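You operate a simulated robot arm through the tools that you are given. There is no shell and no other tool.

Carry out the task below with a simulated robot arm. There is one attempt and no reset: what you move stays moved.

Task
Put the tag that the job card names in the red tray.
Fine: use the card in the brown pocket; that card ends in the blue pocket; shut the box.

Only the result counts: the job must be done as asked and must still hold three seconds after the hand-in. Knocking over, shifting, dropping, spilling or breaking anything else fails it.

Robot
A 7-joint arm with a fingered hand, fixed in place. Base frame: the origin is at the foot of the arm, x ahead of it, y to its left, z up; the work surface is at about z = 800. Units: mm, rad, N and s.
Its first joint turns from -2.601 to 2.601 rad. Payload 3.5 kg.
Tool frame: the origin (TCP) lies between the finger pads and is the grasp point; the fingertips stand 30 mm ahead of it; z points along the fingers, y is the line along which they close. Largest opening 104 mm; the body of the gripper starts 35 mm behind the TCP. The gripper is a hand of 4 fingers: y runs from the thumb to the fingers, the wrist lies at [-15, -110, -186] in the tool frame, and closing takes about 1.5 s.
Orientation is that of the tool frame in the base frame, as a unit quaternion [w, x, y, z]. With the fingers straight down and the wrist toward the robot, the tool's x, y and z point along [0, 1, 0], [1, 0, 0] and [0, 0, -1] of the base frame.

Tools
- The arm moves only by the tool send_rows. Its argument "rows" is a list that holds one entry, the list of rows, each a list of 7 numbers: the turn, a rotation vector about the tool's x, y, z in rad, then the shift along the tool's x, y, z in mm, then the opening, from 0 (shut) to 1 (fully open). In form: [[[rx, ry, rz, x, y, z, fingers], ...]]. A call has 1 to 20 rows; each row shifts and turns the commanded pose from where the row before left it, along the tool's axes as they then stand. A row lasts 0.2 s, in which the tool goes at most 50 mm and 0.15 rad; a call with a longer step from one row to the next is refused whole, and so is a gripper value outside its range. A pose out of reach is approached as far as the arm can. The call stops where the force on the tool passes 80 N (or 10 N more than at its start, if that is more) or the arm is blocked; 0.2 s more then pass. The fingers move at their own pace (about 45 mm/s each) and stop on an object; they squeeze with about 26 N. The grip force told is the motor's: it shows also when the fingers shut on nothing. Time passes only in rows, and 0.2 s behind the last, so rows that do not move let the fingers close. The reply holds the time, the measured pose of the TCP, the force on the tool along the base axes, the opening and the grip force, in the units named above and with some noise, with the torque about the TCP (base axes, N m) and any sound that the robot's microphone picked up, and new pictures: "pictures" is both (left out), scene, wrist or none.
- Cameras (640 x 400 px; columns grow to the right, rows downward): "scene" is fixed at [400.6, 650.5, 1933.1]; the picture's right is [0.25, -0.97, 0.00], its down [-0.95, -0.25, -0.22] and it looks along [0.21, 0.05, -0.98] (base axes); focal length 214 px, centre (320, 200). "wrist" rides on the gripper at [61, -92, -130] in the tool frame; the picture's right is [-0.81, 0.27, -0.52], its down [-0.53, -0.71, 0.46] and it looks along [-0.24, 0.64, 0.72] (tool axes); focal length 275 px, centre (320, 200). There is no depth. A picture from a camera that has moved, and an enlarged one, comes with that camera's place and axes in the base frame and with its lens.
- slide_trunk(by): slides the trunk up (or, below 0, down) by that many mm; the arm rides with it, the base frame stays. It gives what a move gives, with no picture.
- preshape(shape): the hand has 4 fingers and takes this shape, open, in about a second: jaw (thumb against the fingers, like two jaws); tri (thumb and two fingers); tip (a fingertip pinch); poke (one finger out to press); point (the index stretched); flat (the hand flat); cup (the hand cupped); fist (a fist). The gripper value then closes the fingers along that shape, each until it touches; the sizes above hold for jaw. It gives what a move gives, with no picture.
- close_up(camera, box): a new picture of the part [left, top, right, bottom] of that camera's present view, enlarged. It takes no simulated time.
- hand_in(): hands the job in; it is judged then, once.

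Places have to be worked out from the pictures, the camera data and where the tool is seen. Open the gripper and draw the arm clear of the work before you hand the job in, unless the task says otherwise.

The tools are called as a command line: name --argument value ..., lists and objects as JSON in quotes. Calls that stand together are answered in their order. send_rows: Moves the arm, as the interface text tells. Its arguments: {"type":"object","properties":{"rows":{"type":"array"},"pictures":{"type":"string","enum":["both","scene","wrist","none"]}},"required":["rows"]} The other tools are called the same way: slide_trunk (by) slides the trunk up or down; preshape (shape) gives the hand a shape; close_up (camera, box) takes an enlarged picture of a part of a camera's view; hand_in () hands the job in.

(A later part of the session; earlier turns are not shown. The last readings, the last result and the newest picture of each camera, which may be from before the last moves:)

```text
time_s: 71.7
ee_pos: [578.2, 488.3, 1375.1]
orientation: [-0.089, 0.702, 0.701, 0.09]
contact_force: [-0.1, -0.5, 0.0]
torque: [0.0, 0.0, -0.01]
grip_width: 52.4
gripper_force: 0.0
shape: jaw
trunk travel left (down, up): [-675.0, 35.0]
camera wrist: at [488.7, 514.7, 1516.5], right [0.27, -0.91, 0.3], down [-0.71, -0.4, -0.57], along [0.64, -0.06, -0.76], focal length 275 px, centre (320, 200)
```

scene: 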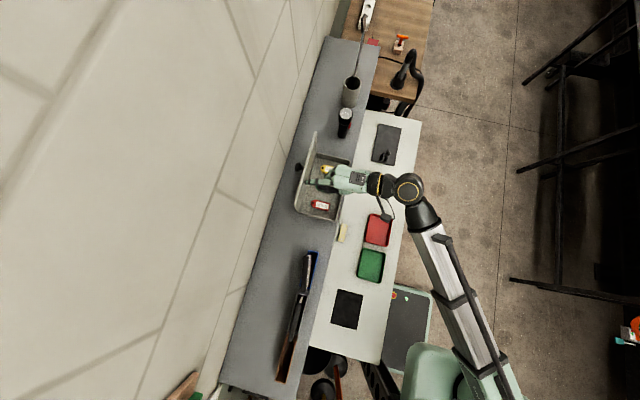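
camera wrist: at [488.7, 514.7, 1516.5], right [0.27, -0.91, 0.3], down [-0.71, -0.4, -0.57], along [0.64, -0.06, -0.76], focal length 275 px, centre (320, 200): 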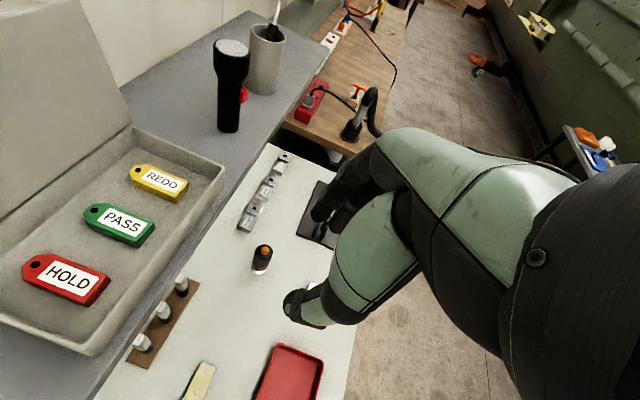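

From this view the REDO tag centre is again ≈(666, 685). I move to above it at TCP z≈1300.

send_rows --rows '[[[0, 0, 0, 28, 14.2, 20, 0.5], [0, 0, 0, 28, 14.2, 20, 0.5], [0, 0, 0, 28, 14.2, 20, 0.5], [0, 0, 0, 28, 14.2, 20, 0.5], [0, 0, 0, 28, 14.2, 20, 0.5], [0, 0, 0, 27.5, 14, 20, 0.5], [0, 0, 0, 0, 0, 0, 0.5]]]' --pictures "both"

close_up --camera "wrist" --box '[150, 120, 400, 380]'

close_up --camera "scene" --box '[290, 120, 390, 210]'

```text
time_s: 73.3
ee_pos: [665.9, 680.8, 1301.1]
orientation: [-0.088, 0.701, 0.702, 0.088]
contact_force: [-0.2, 0.6, -1.0]
torque: [0.01, 0.01, -0.01]
grip_width: 52.5
gripper_force: 0.0
shape: jaw
trunk travel left (down, up): [-675.0, 35.0]
camera wrist: at [575.3, 707.5, 1442.0], right [0.27, -0.91, 0.3], down [-0.71, -0.4, -0.57], along [0.64, -0.06, -0.76], focal length 275 px, centre (320, 200)
```

scene: 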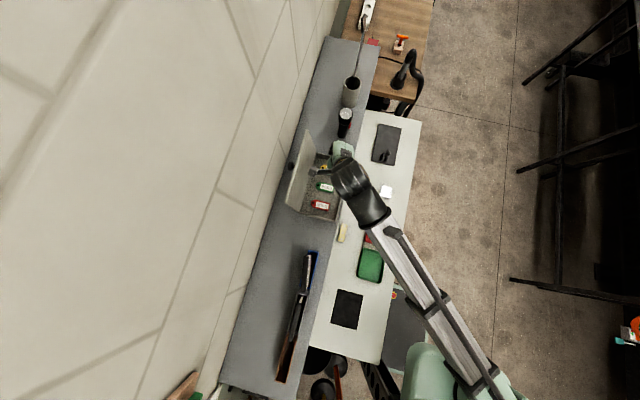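
wrist: 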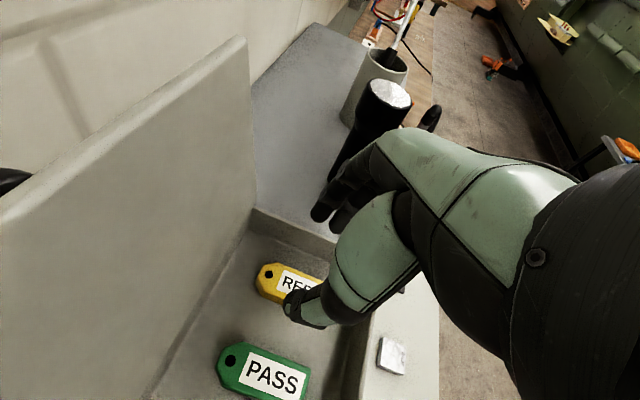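

```text
1.54 times, centred on (275, 250) of wrist
camera zoom: at [575.3, 707.5, 1442.0], right [0.27, -0.91, 0.3], down [-0.71, -0.4, -0.57], along [0.64, -0.06, -0.76], focal length 424 px, centre (389, 123)
```

zoom: 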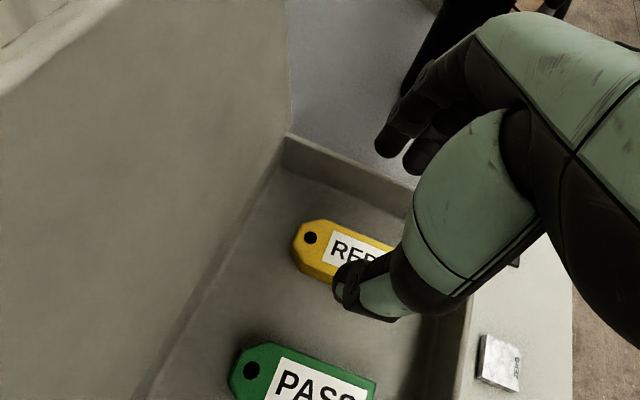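

```text
4.44 times, centred on (340, 165) of scene
camera zoom: at [400.6, 650.5, 1933.1], right [0.25, -0.97, 0.0], down [-0.95, -0.25, -0.22], along [0.21, 0.05, -0.98], focal length 953 px, centre (231, 356)
```

zoom: 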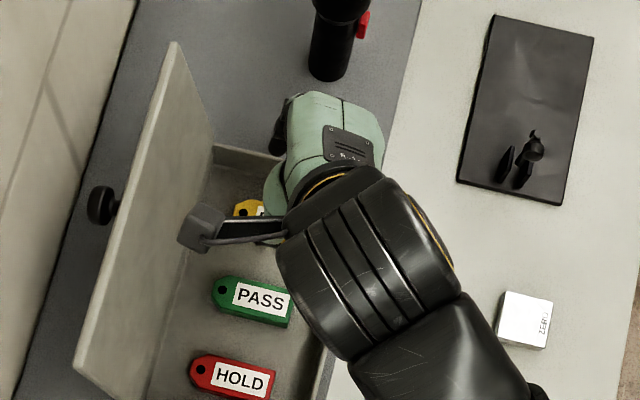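

Aligned: the fingertip centre is over the tag within a few mm. I descend with the fingers straddling the tag, watching for contact.

send_rows --rows '[[[0, 0, 0, -5.6, -2, 14, 0.5], [0, 0, 0, -3.7, 0, 14.5, 0.5], [0, 0, 0, -3.7, 0, 14.5, 0.5], [0, 0, 0, -2, 0, 7.8, 0.5], [0, 0, 0, -1.2, 0, 4.9, 0.5], [0, 0, 0, 0, 0, 0, 0.5]]]' --pictures "wrist"

close_up --camera "wrist" --box '[200, 150, 400, 350]'

```text
time_s: 74.7
ee_pos: [657.0, 674.9, 1256.5]
orientation: [-0.088, 0.699, 0.702, 0.099]
contact_force: [-9.6, 1.3, 73.6]
torque: [-0.72, -3.4, -0.07]
grip_width: 54.3
gripper_force: 0.1
shape: jaw
trunk travel left (down, up): [-675.0, 35.0]
camera wrist: at [563.6, 699.3, 1396.9], right [0.27, -0.92, 0.29], down [-0.7, -0.4, -0.59], along [0.66, -0.05, -0.75], focal length 275 px, centre (320, 200)
```

wrist: 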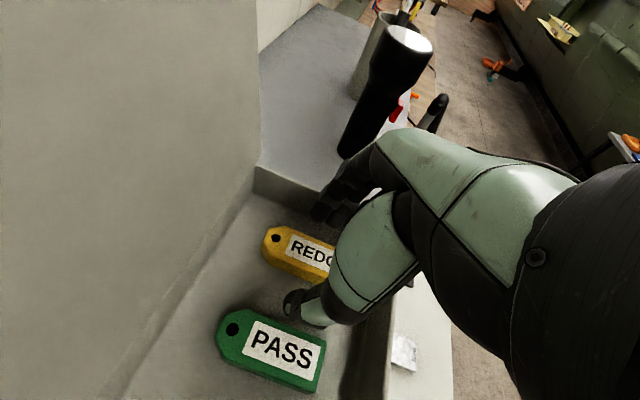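

```text
2.00 times, centred on (300, 250) of wrist
camera zoom: at [563.6, 699.3, 1396.9], right [0.27, -0.92, 0.29], down [-0.7, -0.4, -0.59], along [0.66, -0.05, -0.75], focal length 551 px, centre (360, 100)
```

zoom: 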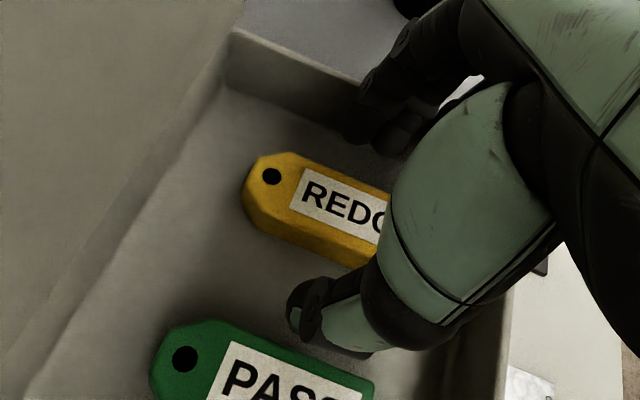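

Strong contact (74 N up): the finger side landed on the right wall's rim. I raise straight back up at once and inspect.

send_rows --rows '[[[0, 0, 0, 3.7, 0, -14.5, 0.5], [0, 0, 0, 3.7, 0, -14.5, 0.5], [0, 0, 0, 3.7, 0, -14.5, 0.5], [0, 0, 0, 0, 0, 0, 0.5]]]' --pictures "both"

close_up --camera "wrist" --box '[200, 150, 400, 350]'

close_up --camera "scene" --box '[290, 120, 390, 230]'

```text
time_s: 75.7
ee_pos: [663.6, 677.6, 1286.9]
orientation: [-0.089, 0.702, 0.701, 0.087]
contact_force: [-0.2, 0.2, 0.7]
torque: [0.01, 0.0, -0.01]
grip_width: 52.3
gripper_force: 0.0
shape: jaw
trunk travel left (down, up): [-675.0, 35.0]
camera wrist: at [572.9, 705.1, 1427.9], right [0.27, -0.91, 0.3], down [-0.71, -0.4, -0.57], along [0.64, -0.06, -0.76], focal length 275 px, centre (320, 200)
```

scene: 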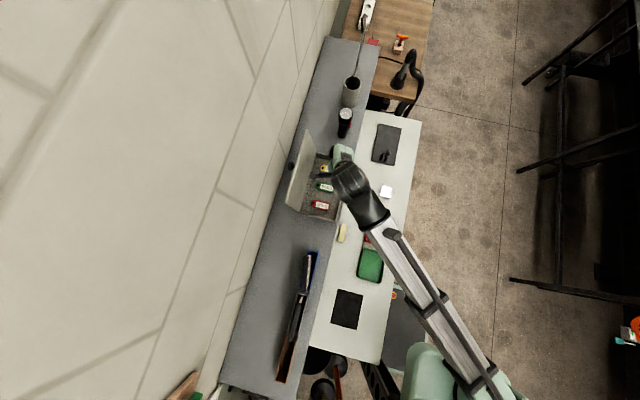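
wrist: 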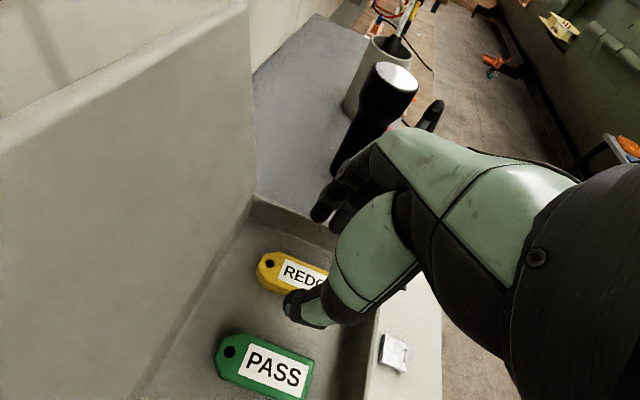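

```text
2.00 times, centred on (300, 250) of wrist
camera zoom: at [572.9, 705.1, 1427.9], right [0.27, -0.91, 0.3], down [-0.71, -0.4, -0.57], along [0.64, -0.06, -0.76], focal length 551 px, centre (360, 100)
```

zoom: 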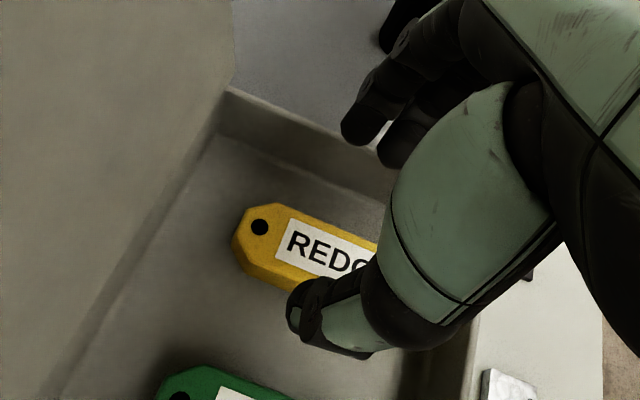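

```text
3.64 times, centred on (340, 175) of scene
camera zoom: at [400.6, 650.5, 1933.1], right [0.25, -0.97, 0.0], down [-0.95, -0.25, -0.22], along [0.21, 0.05, -0.98], focal length 780 px, centre (247, 291)
```

zoom: 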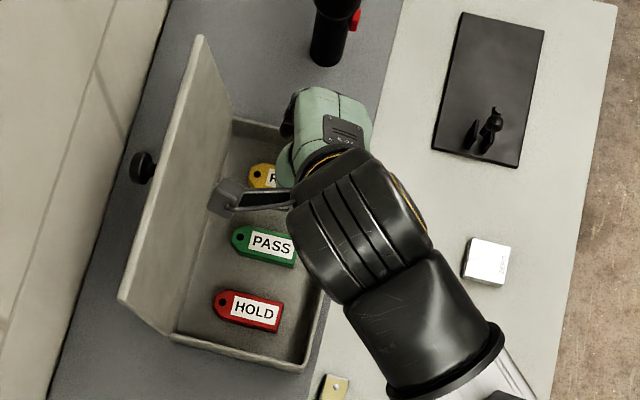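

The box is not displaced. Measured from the picture, the finger tip centre sits ≈+40 mm in x of the TCP at half opening, so it hit the right rim (inner face ≈706). I narrow the opening to 0.4, shift to TCP x≈660, and descend carefully in small steps.

send_rows --rows '[[[0, 0, 0, 0, -3.6, 0, 0.4], [0, 0, 0, 0, 0, 0, 0.4], [0, 0, 0, 0, 0, 0, 0.4], [0, 0, 0, -2.5, 0, 9.7, 0.4], [0, 0, 0, -2.5, 0, 9.7, 0.4], [0, 0, 0, 0, 0, 0, 0.4]]]' --pictures "wrist"

close_up --camera "wrist" --box '[200, 150, 400, 350]'

```text
time_s: 77.1
ee_pos: [658.3, 679.0, 1266.2]
orientation: [-0.089, 0.702, 0.701, 0.088]
contact_force: [-0.7, -0.9, -0.8]
torque: [0.03, -0.02, -0.02]
grip_width: 41.7
gripper_force: 0.0
shape: jaw
trunk travel left (down, up): [-675.0, 35.0]
camera wrist: at [568.2, 705.3, 1408.1], right [0.27, -0.91, 0.3], down [-0.71, -0.4, -0.57], along [0.64, -0.06, -0.76], focal length 275 px, centre (320, 200)
```

wrist: 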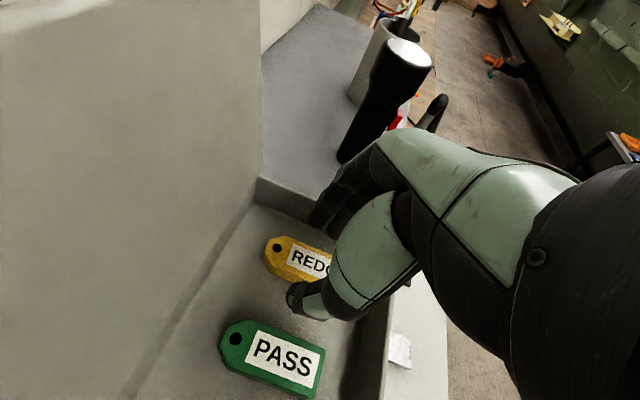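

```text
2.00 times, centred on (300, 250) of wrist
camera zoom: at [568.2, 705.3, 1408.1], right [0.27, -0.91, 0.3], down [-0.71, -0.4, -0.57], along [0.64, -0.06, -0.76], focal length 551 px, centre (360, 100)
```

zoom: 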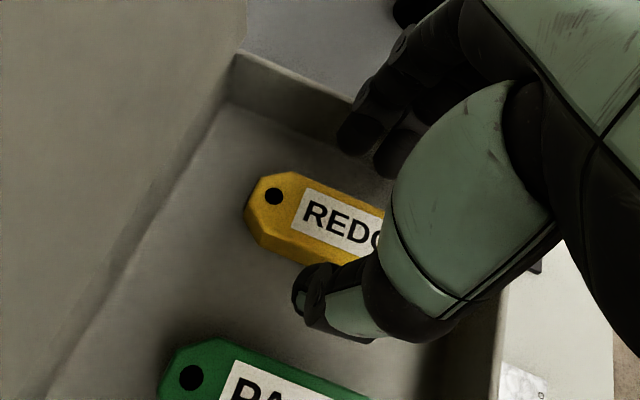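

The fingertips are now inside the wall (x≈693) and there is no contact. I continue down in 5 mm steps.

send_rows --rows '[[[0, 0, 0, -1.2, 0, 4.85, 0.4], [0, 0, 0, -1.2, 0, 4.85, 0.4], [0, 0, 0, -1.2, 0, 4.85, 0.4], [0, 0, 0, 0, 0, 0, 0.4]]]' --pictures "wrist"

close_up --camera "wrist" --box '[200, 150, 400, 350]'

```text
time_s: 78.1
ee_pos: [657.5, 678.1, 1254.0]
orientation: [-0.088, 0.701, 0.702, 0.09]
contact_force: [-5.3, 1.3, 3.6]
torque: [-0.01, -0.17, -0.02]
grip_width: 41.1
gripper_force: 0.0
shape: jaw
trunk travel left (down, up): [-675.0, 35.0]
camera wrist: at [567.1, 705.0, 1394.0], right [0.28, -0.91, 0.3], down [-0.71, -0.4, -0.57], along [0.65, -0.06, -0.76], focal length 275 px, centre (320, 200)
```

wrist: 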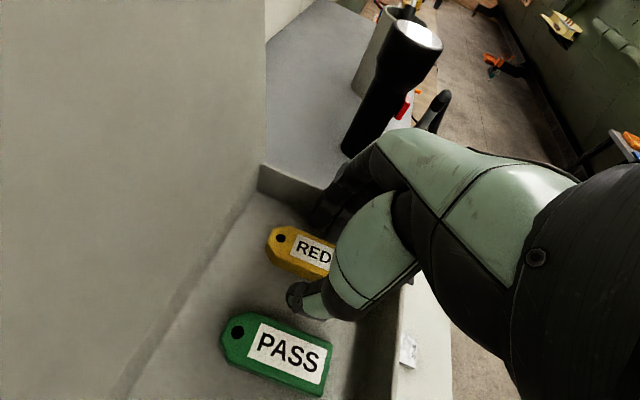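

```text
2.00 times, centred on (300, 250) of wrist
camera zoom: at [567.1, 705.0, 1394.0], right [0.28, -0.91, 0.3], down [-0.71, -0.4, -0.57], along [0.65, -0.06, -0.76], focal length 551 px, centre (360, 100)
```

zoom: 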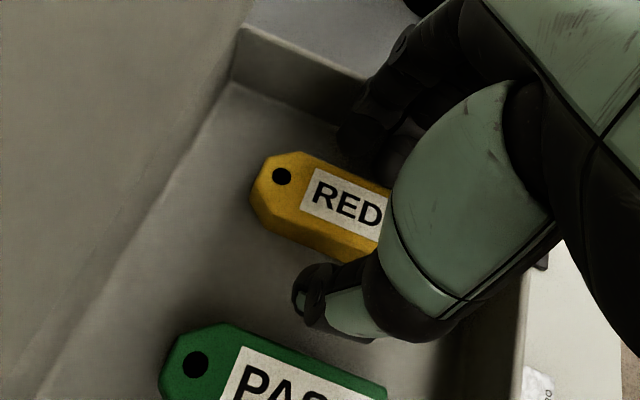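

A slight push of −5 N in x: the finger backs rub the right wall. I shift 4 mm in −x and continue down.

send_rows --rows '[[[0, 0, 0, 0, -4, 0, 0.4], [0, 0, 0, -1.2, 0, 4.85, 0.4], [0, 0, 0, -1.2, 0, 4.85, 0.4], [0, 0, 0, 0, 0, 0, 0.4]]]' --pictures "wrist"

close_up --camera "wrist" --box '[200, 150, 400, 350]'

```text
time_s: 79.1
ee_pos: [653.5, 677.3, 1243.3]
orientation: [-0.087, 0.702, 0.701, 0.089]
contact_force: [-5.3, -1.2, 5.2]
torque: [-0.03, -0.2, -0.04]
grip_width: 40.9
gripper_force: 0.1
shape: jaw
trunk travel left (down, up): [-675.0, 35.0]
camera wrist: at [562.8, 705.1, 1384.2], right [0.27, -0.91, 0.3], down [-0.71, -0.4, -0.57], along [0.65, -0.06, -0.76], focal length 275 px, centre (320, 200)
```

wrist: 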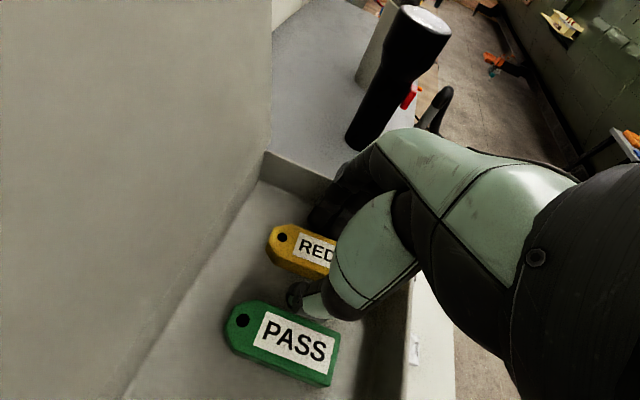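

```text
2.00 times, centred on (300, 250) of wrist
camera zoom: at [562.8, 705.1, 1384.2], right [0.27, -0.91, 0.3], down [-0.71, -0.4, -0.57], along [0.65, -0.06, -0.76], focal length 551 px, centre (360, 100)
```

zoom: 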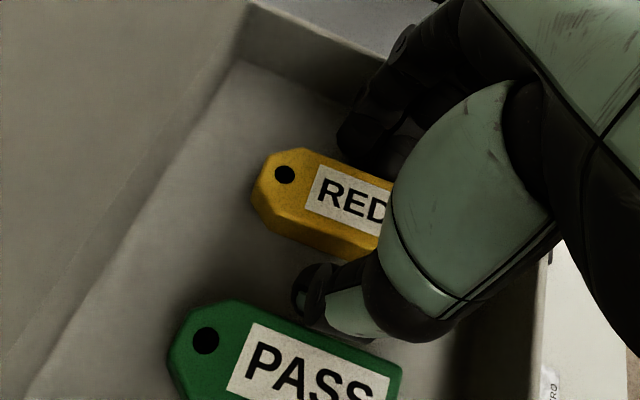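

The tips are about level with the tag top. I narrow the opening slightly (36 mm; tag ≈28 mm) and lower another 8 mm.

send_rows --rows '[[[0, 0, 0, 0, 0, 0, 0.36], [0, 0, 0, -1.0, 0, 3.9, 0.36], [0, 0, 0, -1.0, 0, 3.9, 0.36], [0, 0, 0, 0, 0, 0, 0.36]]]' --pictures "wrist"

close_up --camera "wrist" --box '[200, 150, 400, 350]'

```text
time_s: 80.1
ee_pos: [653.9, 677.4, 1237.5]
orientation: [-0.088, 0.701, 0.702, 0.092]
contact_force: [-2.7, 3.1, 26.9]
torque: [-0.36, -0.93, 0.15]
grip_width: 36.9
gripper_force: 0.0
shape: jaw
trunk travel left (down, up): [-675.0, 35.0]
camera wrist: at [561.8, 703.4, 1379.2], right [0.27, -0.91, 0.3], down [-0.71, -0.4, -0.58], along [0.65, -0.05, -0.76], focal length 275 px, centre (320, 200)
```

wrist: 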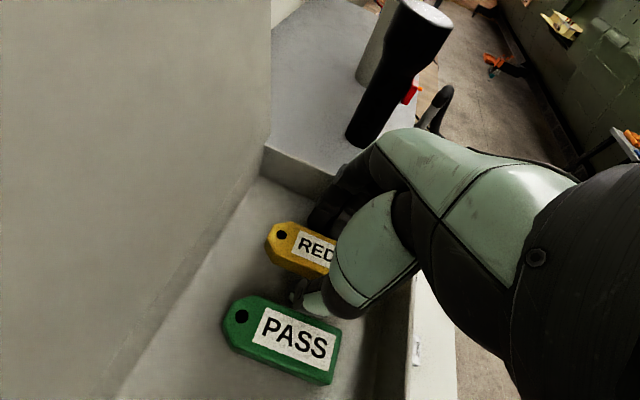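

```text
2.00 times, centred on (300, 250) of wrist
camera zoom: at [561.8, 703.4, 1379.2], right [0.27, -0.91, 0.3], down [-0.71, -0.4, -0.58], along [0.65, -0.05, -0.76], focal length 551 px, centre (360, 100)
```

zoom: 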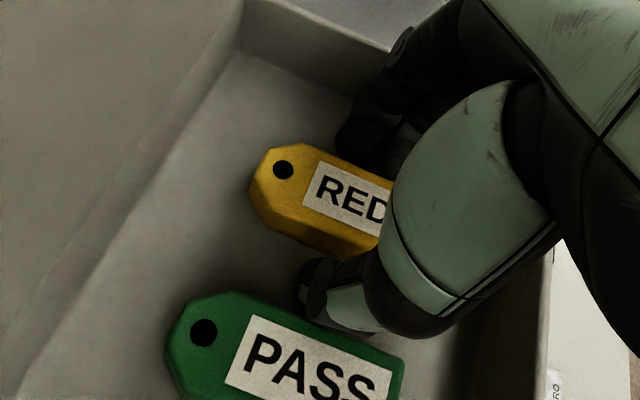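

27 N upward: some fingertip touches the floor. I raise 4 mm and close gently on the tag.

send_rows --rows '[[[0, 0, 0, 1.0, 0, -3.9, 0.36], [0, 0, 0, 0, 0, 0, 0.3], [0, 0, 0, 0, 0, 0, 0.25], [0, 0, 0, 0, 0, 0, 0.2], [0, 0, 0, 0, 0, 0, 0.1], [0, 0, 0, 0, 0, 0, 0], [0, 0, 0, 0, 0, 0, 0], [0, 0, 0, 0, 0, 0, 0]]]' --pictures "wrist"

close_up --camera "wrist" --box '[200, 150, 400, 350]'

```text
time_s: 81.9
ee_pos: [654.9, 677.8, 1238.7]
orientation: [-0.088, 0.702, 0.701, 0.088]
contact_force: [0.6, -1.4, 7.5]
torque: [-0.21, -0.26, -0.03]
grip_width: 24.5
gripper_force: 25.8
shape: jaw
trunk travel left (down, up): [-675.0, 35.0]
camera wrist: at [564.0, 704.1, 1380.0], right [0.27, -0.91, 0.3], down [-0.71, -0.4, -0.57], along [0.64, -0.06, -0.76], focal length 275 px, centre (320, 200)
```

wrist: 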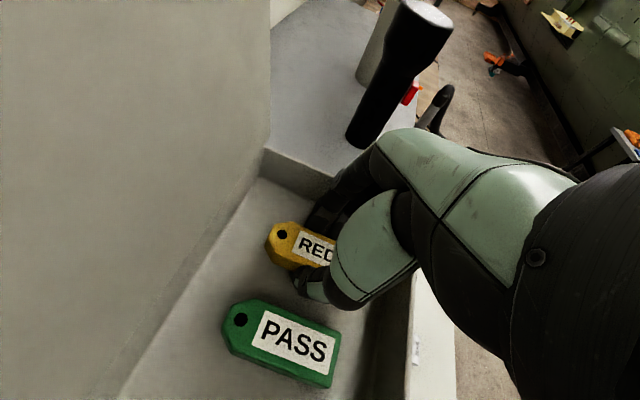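

```text
2.00 times, centred on (300, 250) of wrist
camera zoom: at [564.0, 704.1, 1380.0], right [0.27, -0.91, 0.3], down [-0.71, -0.4, -0.57], along [0.64, -0.06, -0.76], focal length 551 px, centre (360, 100)
```

zoom: 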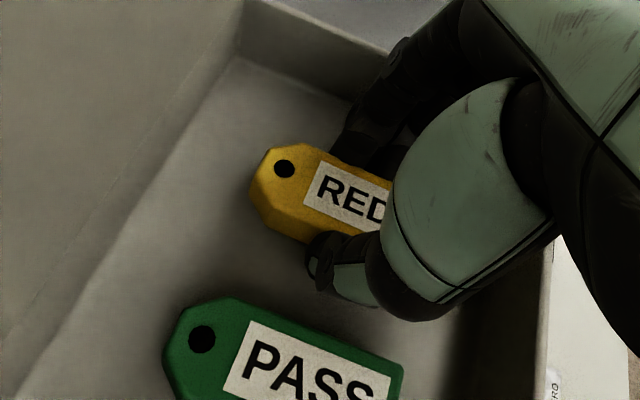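

The tag is gripped (24.5 mm wide). I lift slowly, first 20 mm, and check.

send_rows --rows '[[[0, 0, 0, 1.2, 0, -4.85, 0], [0, 0, 0, 1.2, 0, -4.85, 0], [0, 0, 0, 1.2, 0, -4.85, 0], [0, 0, 0, 1.2, 0, -4.85, 0], [0, 0, 0, 0, 0, 0, 0]]]' --pictures "wrist"

close_up --camera "wrist" --box '[200, 150, 400, 350]'

```text
time_s: 83.1
ee_pos: [655.6, 679.2, 1258.3]
orientation: [-0.088, 0.702, 0.701, 0.088]
contact_force: [-0.2, 1.0, -0.3]
torque: [0.03, 0.03, -0.01]
grip_width: 24.2
gripper_force: 26.2
shape: jaw
trunk travel left (down, up): [-675.0, 35.0]
camera wrist: at [564.5, 705.1, 1400.0], right [0.27, -0.91, 0.3], down [-0.71, -0.4, -0.57], along [0.64, -0.06, -0.76], focal length 275 px, centre (320, 200)
```

wrist: 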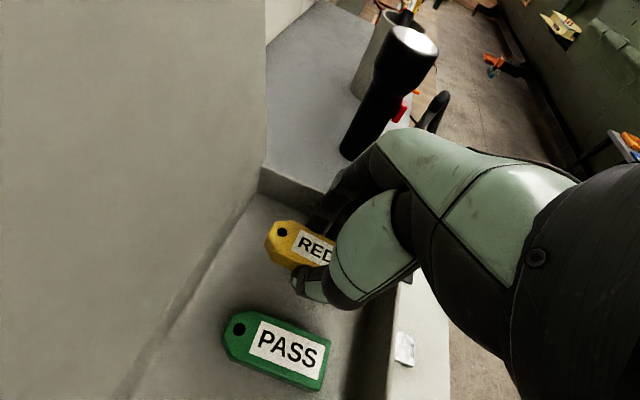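

```text
2.00 times, centred on (300, 250) of wrist
camera zoom: at [564.5, 705.1, 1400.0], right [0.27, -0.91, 0.3], down [-0.71, -0.4, -0.57], along [0.64, -0.06, -0.76], focal length 551 px, centre (360, 100)
```

zoom: 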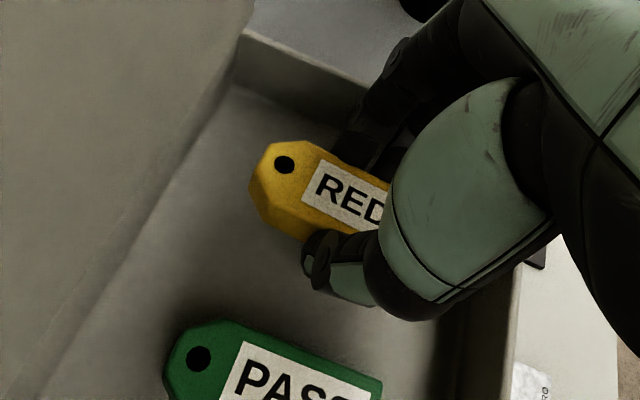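

The tag is held firmly and PASS/HOLD are untouched. I lift 80 mm more and draw back 200 mm towards me, away from the shelf.

send_rows --rows '[[[0, 0, 0, 3.7, 0, -14.5, 0], [0, 0, 0, 4.9, 0, -19.4, 0], [0, 0, 0, 4.9, 0, -19.4, 0], [0, 0, 0, 4.9, 0, -19.4, 0], [0, 0, 0, -38.8, 0, -9.9, 0], [0, 0, 0, -38.8, 0, -9.9, 0], [0, 0, 0, -38.8, 0, -9.9, 0], [0, 0, 0, -38.8, 0, -9.9, 0], [0, 0, 0, -38.8, 0, -9.9, 0], [0, 0, 0, 0, 0, 0, 0]]]' --pictures "both"

close_up --camera "scene" --box '[290, 140, 380, 230]'

```text
time_s: 85.3
ee_pos: [655.2, 477.6, 1327.7]
orientation: [-0.089, 0.701, 0.702, 0.089]
contact_force: [-0.4, -0.7, 0.2]
torque: [-0.01, -0.01, 0.01]
grip_width: 24.4
gripper_force: 25.8
shape: jaw
trunk travel left (down, up): [-675.0, 35.0]
camera wrist: at [564.5, 503.9, 1470.4], right [0.28, -0.91, 0.3], down [-0.71, -0.4, -0.57], along [0.64, -0.06, -0.76], focal length 275 px, centre (320, 200)
```

scene: 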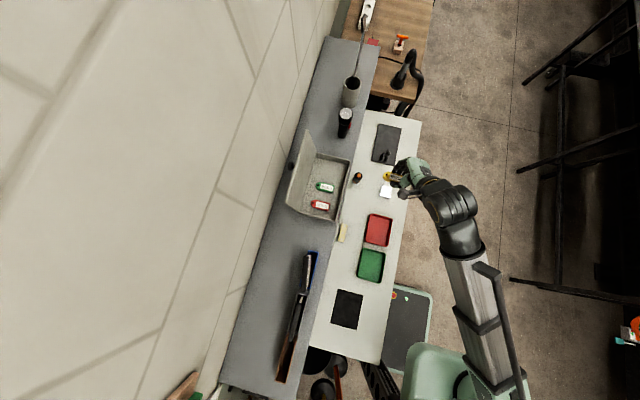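
wrist: 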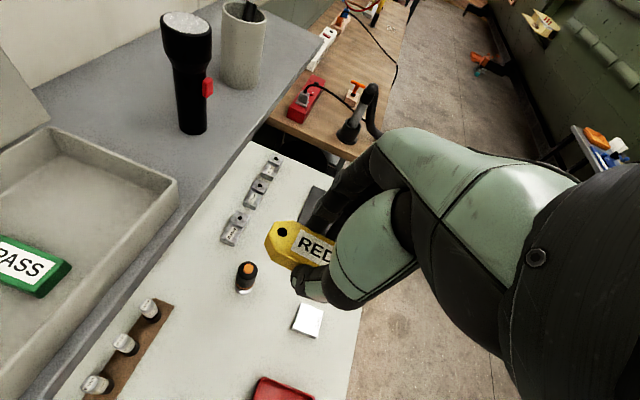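

```text
4.44 times, centred on (335, 185) of scene
camera zoom: at [400.6, 650.5, 1933.1], right [0.25, -0.97, 0.0], down [-0.95, -0.25, -0.22], along [0.21, 0.05, -0.98], focal length 953 px, centre (253, 267)
```

zoom: 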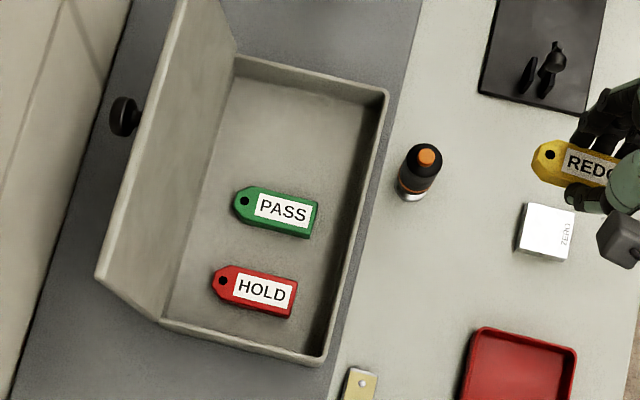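

The hand holds REDO; box and other tags are unchanged. I move above the red tray (centre ≈(560, 377)), i.e. TCP ≈(549, 370), then slide the trunk down.

send_rows --rows '[[[0, 0, 0, -26.2, -26.5, -6.7, 0], [0, 0, 0, -26.2, -26.5, -6.7, 0], [0, 0, 0, -26.2, -26.5, -6.7, 0], [0, 0, 0, -26.2, -26.5, -6.7, 0], [0, 0, 0, 0, 0, 0, 0]]]' --pictures "both"

slide_trunk --by -150

send_rows --rows '[[[0, 0, 0, 0, 0, 0, 0]]]' --pictures "both"

```text
time_s: 86.5
ee_pos: [548.2, 370.8, 1331.6]
orientation: [-0.088, 0.702, 0.702, 0.088]
contact_force: [-0.6, 0.2, -0.3]
torque: [0.0, -0.02, 0.0]
grip_width: 24.1
gripper_force: 26.5
shape: jaw
trunk travel left (down, up): [-675.0, 35.0]
camera wrist: at [458.0, 397.4, 1473.0], right [0.27, -0.91, 0.3], down [-0.71, -0.4, -0.57], along [0.64, -0.06, -0.76], focal length 275 px, centre (320, 200)
```

scene: 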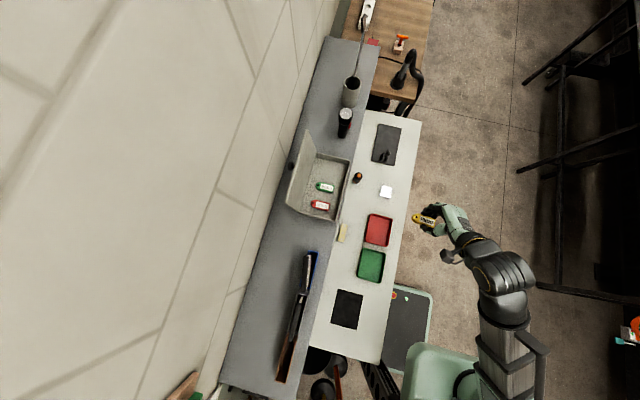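
wrist: 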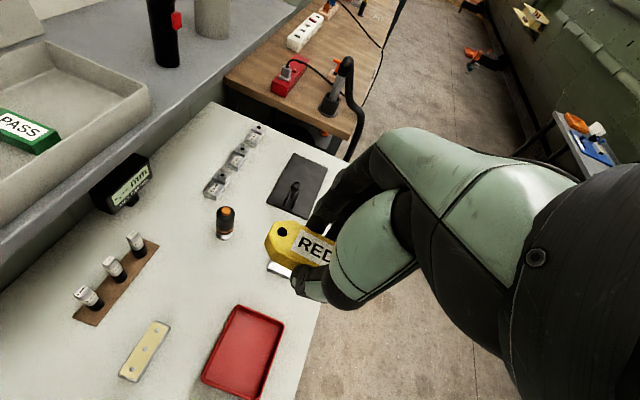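

```text
time_s: 88.2
ee_pos: [548.3, 370.7, 1181.1]
orientation: [-0.088, 0.702, 0.701, 0.087]
contact_force: [-0.7, 0.0, -0.4]
torque: [0.02, 0.02, 0.01]
grip_width: 24.2
gripper_force: 26.3
shape: jaw
trunk travel left (down, up): [-525.0, 185.0]
```

```text
time_s: 88.7
ee_pos: [549.1, 370.9, 1182.1]
orientation: [-0.088, 0.701, 0.702, 0.088]
contact_force: [0.6, -0.1, -0.3]
torque: [0.04, 0.01, 0.0]
grip_width: 24.0
gripper_force: 25.5
shape: jaw
trunk travel left (down, up): [-525.0, 185.0]
camera wrist: at [457.9, 397.4, 1323.0], right [0.27, -0.91, 0.3], down [-0.71, -0.4, -0.57], along [0.64, -0.06, -0.76], focal length 275 px, centre (320, 200)
```

scene: 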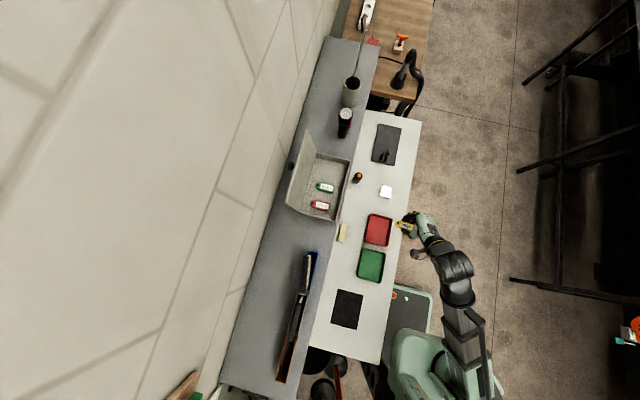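
wrist: 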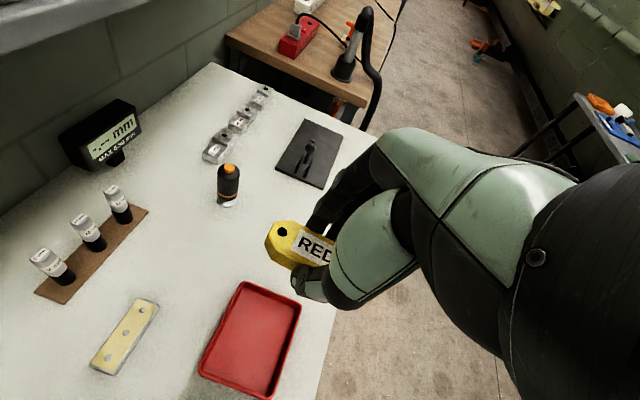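

The tray centre from this view is ≈(560, 381), consistent. I slide the trunk down another 230 mm and check.

slide_trunk --by -230

send_rows --rows '[[[0, 0, 0, 0, 0, 0, 0]]]' --pictures "both"

close_up --camera "scene" --box '[340, 190, 440, 270]'

```text
time_s: 91.1
ee_pos: [549.7, 370.2, 952.3]
orientation: [-0.088, 0.701, 0.702, 0.088]
contact_force: [-0.1, -0.4, -0.5]
torque: [0.02, 0.01, -0.02]
grip_width: 24.0
gripper_force: 26.4
shape: jaw
trunk travel left (down, up): [-295.0, 415.0]
```

```text
time_s: 91.5
ee_pos: [548.9, 370.1, 951.0]
orientation: [-0.089, 0.702, 0.701, 0.088]
contact_force: [-0.1, 1.4, 0.1]
torque: [0.0, 0.0, 0.04]
grip_width: 24.2
gripper_force: 25.6
shape: jaw
trunk travel left (down, up): [-295.0, 415.0]
camera wrist: at [457.9, 397.4, 1093.0], right [0.27, -0.91, 0.3], down [-0.71, -0.4, -0.57], along [0.64, -0.06, -0.76], focal length 275 px, centre (320, 200)
```

scene: 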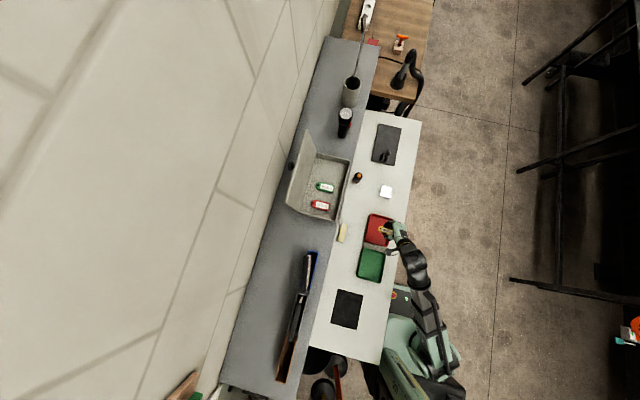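
wrist: 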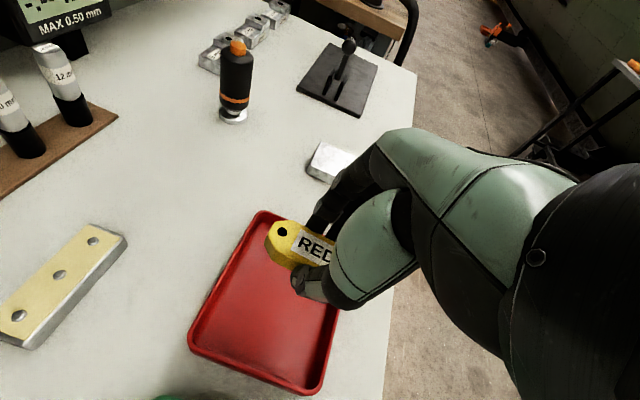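

```text
5.00 times, centred on (390, 230) of scene
camera zoom: at [400.6, 650.5, 1933.1], right [0.25, -0.97, 0.0], down [-0.95, -0.25, -0.22], along [0.21, 0.05, -0.98], focal length 1072 px, centre (-30, 50)
```

zoom: 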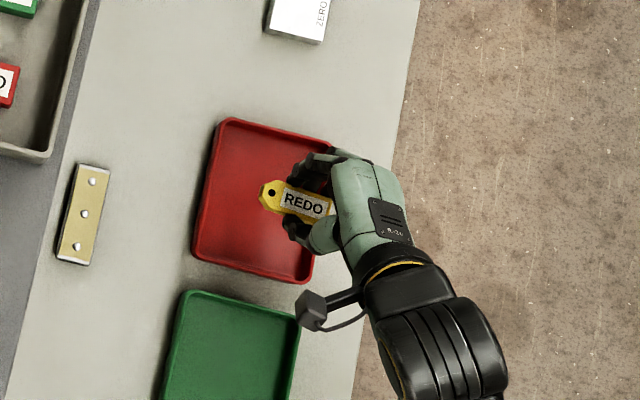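

The tag is over the tray; projecting down, it lands near the tray's middle. I shift 8 mm in +x and lower to TCP z≈853.

send_rows --rows '[[[0, 0, 0, -6, 4, 23.3, 0], [0, 0, 0, -6, 4, 23.3, 0], [0, 0, 0, -6, 0, 23.3, 0], [0, 0, 0, -3.7, 0, 14.5, 0], [0, 0, 0, -2.5, 0, 9.7, 0], [0, 0, 0, 0, 0, 0, 0]]]' --pictures "both"

close_up --camera "scene" --box '[340, 190, 440, 270]'

close_up --camera "wrist" --box '[180, 180, 400, 400]'

```text
time_s: 92.9
ee_pos: [555.4, 370.6, 853.6]
orientation: [-0.088, 0.702, 0.701, 0.088]
contact_force: [0.2, 0.0, -0.5]
torque: [0.02, 0.01, 0.0]
grip_width: 24.2
gripper_force: 25.9
shape: jaw
trunk travel left (down, up): [-295.0, 415.0]
camera wrist: at [464.6, 397.8, 994.7], right [0.27, -0.91, 0.3], down [-0.71, -0.4, -0.57], along [0.64, -0.06, -0.76], focal length 275 px, centre (320, 200)
```

scene: 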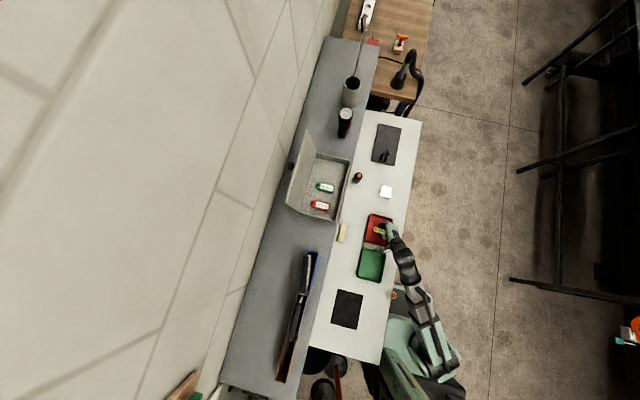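
wrist: 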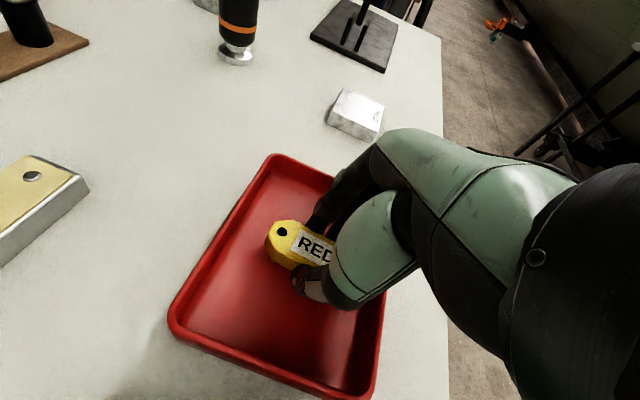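

```text
5.00 times, centred on (390, 230) of scene
camera zoom: at [400.6, 650.5, 1933.1], right [0.25, -0.97, 0.0], down [-0.95, -0.25, -0.22], along [0.21, 0.05, -0.98], focal length 1072 px, centre (-30, 50)
```

zoom: 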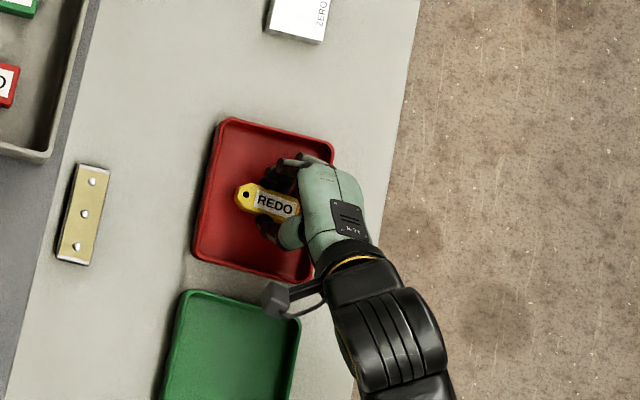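

```text
1.82 times, centred on (290, 290) of wrist
camera zoom: at [464.6, 397.8, 994.7], right [0.27, -0.91, 0.3], down [-0.71, -0.4, -0.57], along [0.64, -0.06, -0.76], focal length 500 px, centre (374, 36)
```

zoom: 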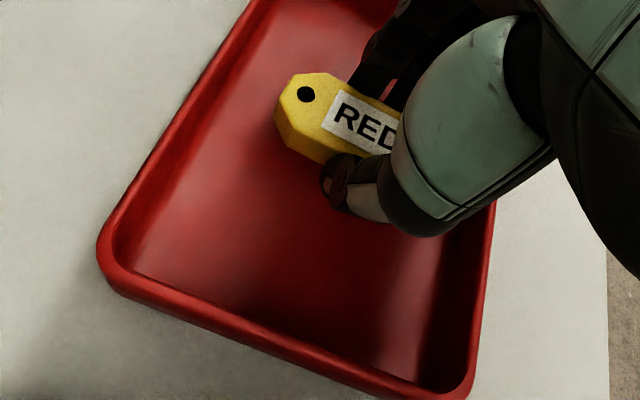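

The tag is well inside the tray. I lower in 3 mm steps until it touches.

send_rows --rows '[[[0, 0, 0, -0.75, 0, 2.9, 0], [0, 0, 0, -0.75, 0, 2.9, 0], [0, 0, 0, 0, 0, 0, 0]]]' --pictures "none"

```text
time_s: 93.7
ee_pos: [556.1, 370.2, 847.4]
orientation: [-0.088, 0.702, 0.702, 0.088]
contact_force: [0.6, 0.4, -0.3]
torque: [0.0, -0.03, 0.0]
grip_width: 24.3
gripper_force: 25.5
shape: jaw
trunk travel left (down, up): [-295.0, 415.0]
```

send_rows --rows '[[[0, 0, 0, -0.5, 0, 1.95, 0], [0, 0, 0, -0.5, 0, 1.95, 0], [0, 0, 0, 0, 0, 0, 0]]]' --pictures "none"

```text
time_s: 94.5
ee_pos: [557.7, 371.4, 843.2]
orientation: [-0.087, 0.702, 0.702, 0.088]
contact_force: [-0.9, 1.1, 0.2]
torque: [0.03, -0.01, 0.03]
grip_width: 24.2
gripper_force: 25.8
shape: jaw
trunk travel left (down, up): [-295.0, 415.0]
```

send_rows --rows '[[[0, 0, 0, -0.5, 0, 1.95, 0], [0, 0, 0, -0.5, 0, 1.95, 0], [0, 0, 0, 0, 0, 0, 0]]]' --pictures "wrist"

close_up --camera "wrist" --box '[220, 180, 360, 320]'

```text
time_s: 95.3
ee_pos: [556.3, 372.3, 840.4]
orientation: [-0.088, 0.701, 0.702, 0.088]
contact_force: [0.0, -0.3, 1.0]
torque: [0.01, 0.01, -0.03]
grip_width: 24.3
gripper_force: 26.2
shape: jaw
trunk travel left (down, up): [-295.0, 415.0]
camera wrist: at [465.4, 397.3, 981.4], right [0.27, -0.91, 0.3], down [-0.71, -0.4, -0.57], along [0.64, -0.06, -0.76], focal length 275 px, centre (320, 200)
```

wrist: 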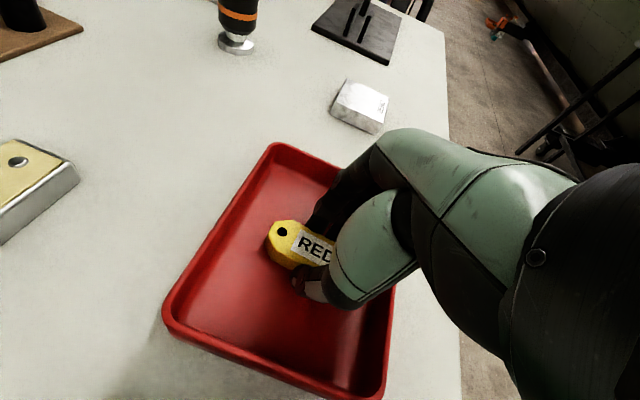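

```text
2.86 times, centred on (290, 250) of wrist
camera zoom: at [465.4, 397.3, 981.4], right [0.27, -0.91, 0.3], down [-0.71, -0.4, -0.57], along [0.64, -0.06, -0.76], focal length 786 px, centre (406, 57)
```

zoom: 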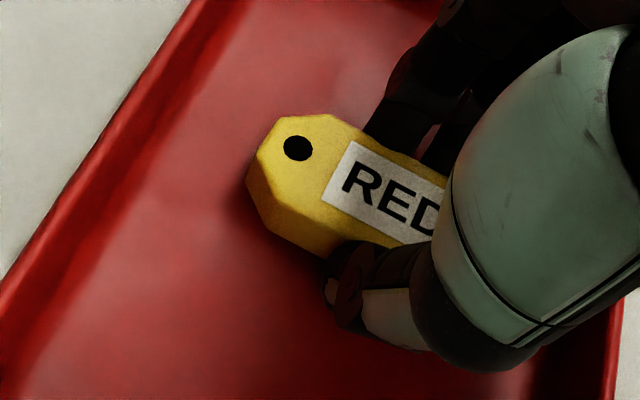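

Nearly on the floor. Two more 1.5 mm steps, then I check for contact.

send_rows --rows '[[[0, 0, 0, -0.37, 0, 1.45, 0], [0, 0, 0, -0.37, 0, 1.45, 0], [0, 0, 0, 0, 0, 0, 0]]]' --pictures "none"

```text
time_s: 96.1
ee_pos: [557.2, 370.7, 837.5]
orientation: [-0.087, 0.702, 0.701, 0.088]
contact_force: [2.1, 0.1, 5.7]
torque: [-0.09, -0.11, 0.06]
grip_width: 24.0
gripper_force: 25.5
shape: jaw
trunk travel left (down, up): [-295.0, 415.0]
```

Contact (≈6 N): the tag rests on the tray floor. I open the fingers modestly to release it, then fully after rising.

send_rows --rows '[[[0, 0, 0, 0, 0, 0, 0.3], [0, 0, 0, 0, 0, 0, 0.4], [0, 0, 0, 0, 0, 0, 0.45], [0, 0, 0, 0, 0, 0, 0.45], [0, 0, 0, 1.2, 0, -4.85, 0.45], [0, 0, 0, 2.5, 0, -9.7, 0.45], [0, 0, 0, 4.9, 0, -19.4, 0.45], [0, 0, 0, 7.4, 0, -29, 0.45], [0, 0, 0, 9.9, 0, -38.8, 0.45], [0, 0, 0, 0, 0, 0, 0.45]]]' --pictures "both"

close_up --camera "wrist" --box '[160, 180, 360, 380]'

close_up --camera "scene" --box '[340, 190, 440, 270]'

```text
time_s: 98.3
ee_pos: [557.0, 370.5, 942.2]
orientation: [-0.088, 0.701, 0.702, 0.088]
contact_force: [0.8, 0.4, -0.2]
torque: [-0.02, -0.01, 0.0]
grip_width: 46.6
gripper_force: 0.1
shape: jaw
trunk travel left (down, up): [-295.0, 415.0]
camera wrist: at [466.0, 396.7, 1083.8], right [0.27, -0.91, 0.3], down [-0.71, -0.4, -0.57], along [0.64, -0.06, -0.76], focal length 275 px, centre (320, 200)
```

scene: 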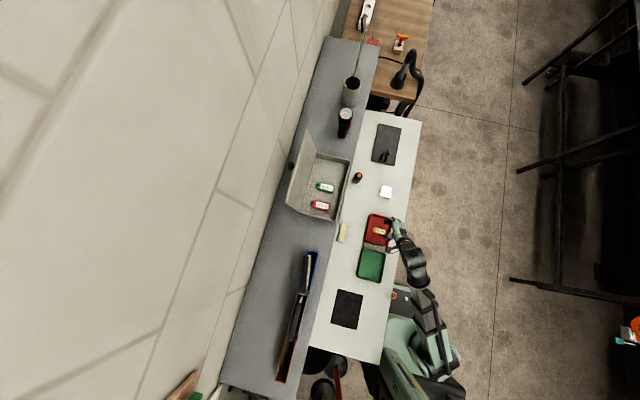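
wrist: 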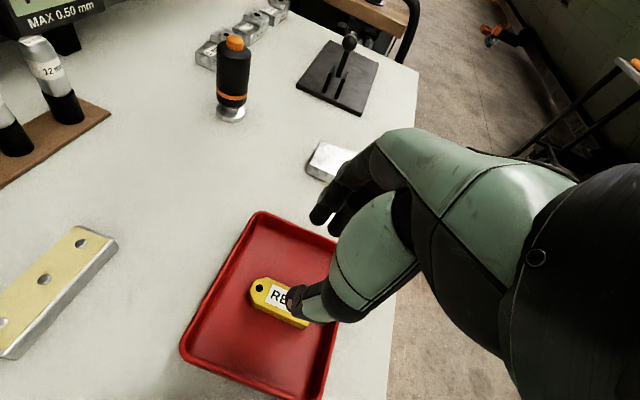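

```text
2.00 times, centred on (260, 280) of wrist
camera zoom: at [466.0, 396.7, 1083.8], right [0.27, -0.91, 0.3], down [-0.71, -0.4, -0.57], along [0.64, -0.06, -0.76], focal length 551 px, centre (440, 40)
```

zoom: 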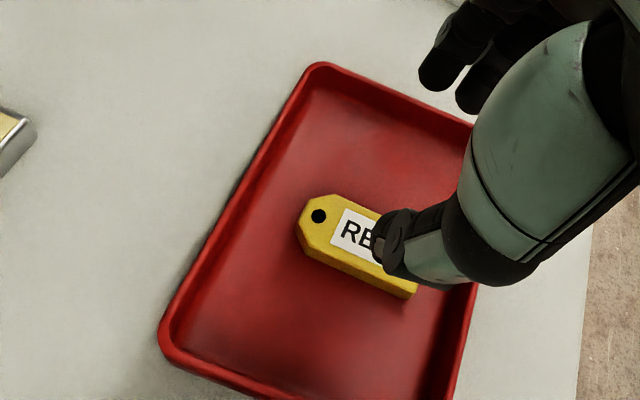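

```text
5.00 times, centred on (390, 230) of scene
camera zoom: at [400.6, 650.5, 1933.1], right [0.25, -0.97, 0.0], down [-0.95, -0.25, -0.22], along [0.21, 0.05, -0.98], focal length 1072 px, centre (-30, 50)
```

zoom: 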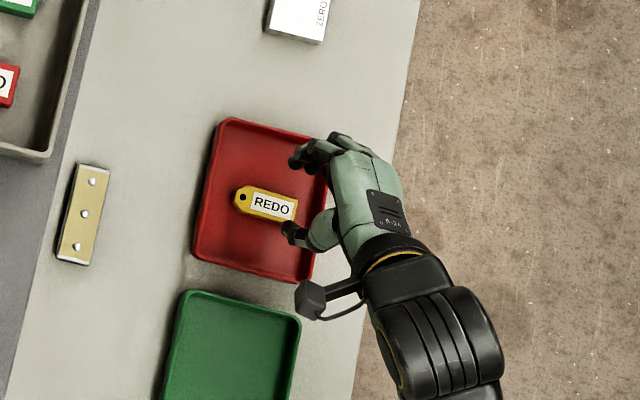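

REDO lies in the red tray, label up. Now I raise the trunk again and reorient the hand for closing the lid.

slide_trunk --by 200

slide_trunk --by 215

send_rows --rows '[[[0, -0.125, 0, 0, 0, 0, 0.6], [0, -0.125, 0, 0, 0, 0, 0.8], [0, 0, -0.1428, 0, 0, 0, 1], [0, 0, -0.1428, 0, 0, 0, 1], [0, 0, -0.1428, 0, 0, 0, 1], [0, 0, -0.1428, 0, 0, 0, 1], [0, 0, -0.1428, 0, 0, 0, 1], [0, 0, -0.1428, 0, 0, 0, 1], [0, 0, -0.1428, 0, 0, 0, 1], [0, 0, -0.1428, 0, 0, 0, 1], [0, 0, -0.1428, 0, 0, 0, 1], [0, 0, -0.1428, 0, 0, 0, 1], [0, 0, -0.1428, 0, 0, 0, 1], [-0.15, 0, 0, 0, 0, 0, 1], [-0.15, 0, 0, 0, 0, 0, 1], [-0.15, 0, 0, 0, 0, 0, 1], [-0.15, 0, 0, 0, 0, 0, 1], [0, 0, 0, 0, 0, 0, 1]]]' --pictures "both"

close_up --camera "scene" --box '[290, 140, 380, 230]'

```text
time_s: 100.4
ee_pos: [556.7, 369.6, 1142.2]
orientation: [-0.088, 0.702, 0.701, 0.088]
contact_force: [-0.1, 0.1, 0.7]
torque: [0.01, 0.0, 0.0]
grip_width: 46.3
gripper_force: 0.0
shape: jaw
trunk travel left (down, up): [-495.0, 215.0]
```

```text
time_s: 102.7
ee_pos: [558.6, 370.1, 1356.9]
orientation: [-0.089, 0.701, 0.702, 0.088]
contact_force: [0.0, -1.2, 0.2]
torque: [-0.01, -0.01, 0.02]
grip_width: 46.2
gripper_force: 0.1
shape: jaw
trunk travel left (down, up): [-710.0, 0.0]
```

```text
time_s: 106.5
ee_pos: [557.9, 370.6, 1357.7]
orientation: [0.0, 0.0, 0.955, 0.296]
contact_force: [-0.2, -0.3, -0.5]
torque: [0.0, -0.01, 0.01]
grip_width: 103.8
gripper_force: 0.0
shape: jaw
trunk travel left (down, up): [-710.0, 0.0]
camera wrist: at [496.4, 220.8, 1413.0], right [0.81, -0.07, 0.58], down [0.53, -0.33, -0.78], along [0.24, 0.94, -0.23], focal length 275 px, centre (320, 200)
```

scene: 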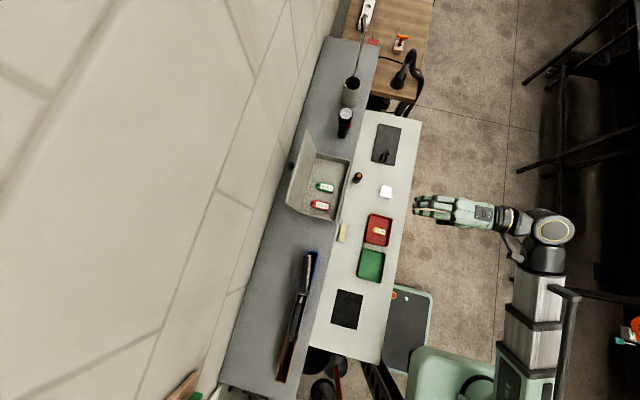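
wrist: 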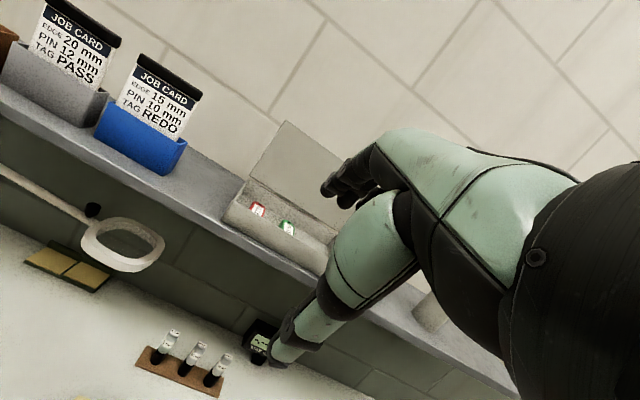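

```text
4.44 times, centred on (335, 185) of scene
camera zoom: at [400.6, 650.5, 1933.1], right [0.25, -0.97, 0.0], down [-0.95, -0.25, -0.22], along [0.21, 0.05, -0.98], focal length 953 px, centre (253, 267)
```

zoom: 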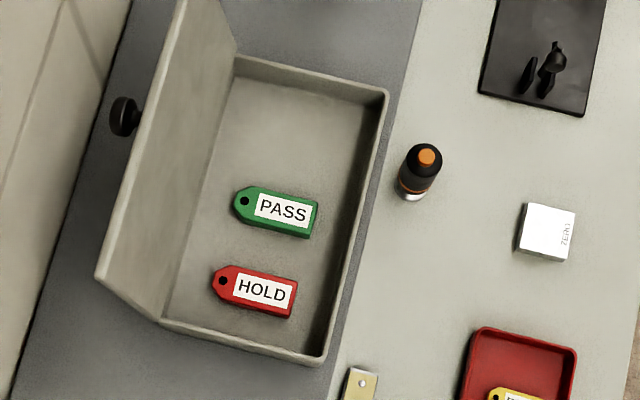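

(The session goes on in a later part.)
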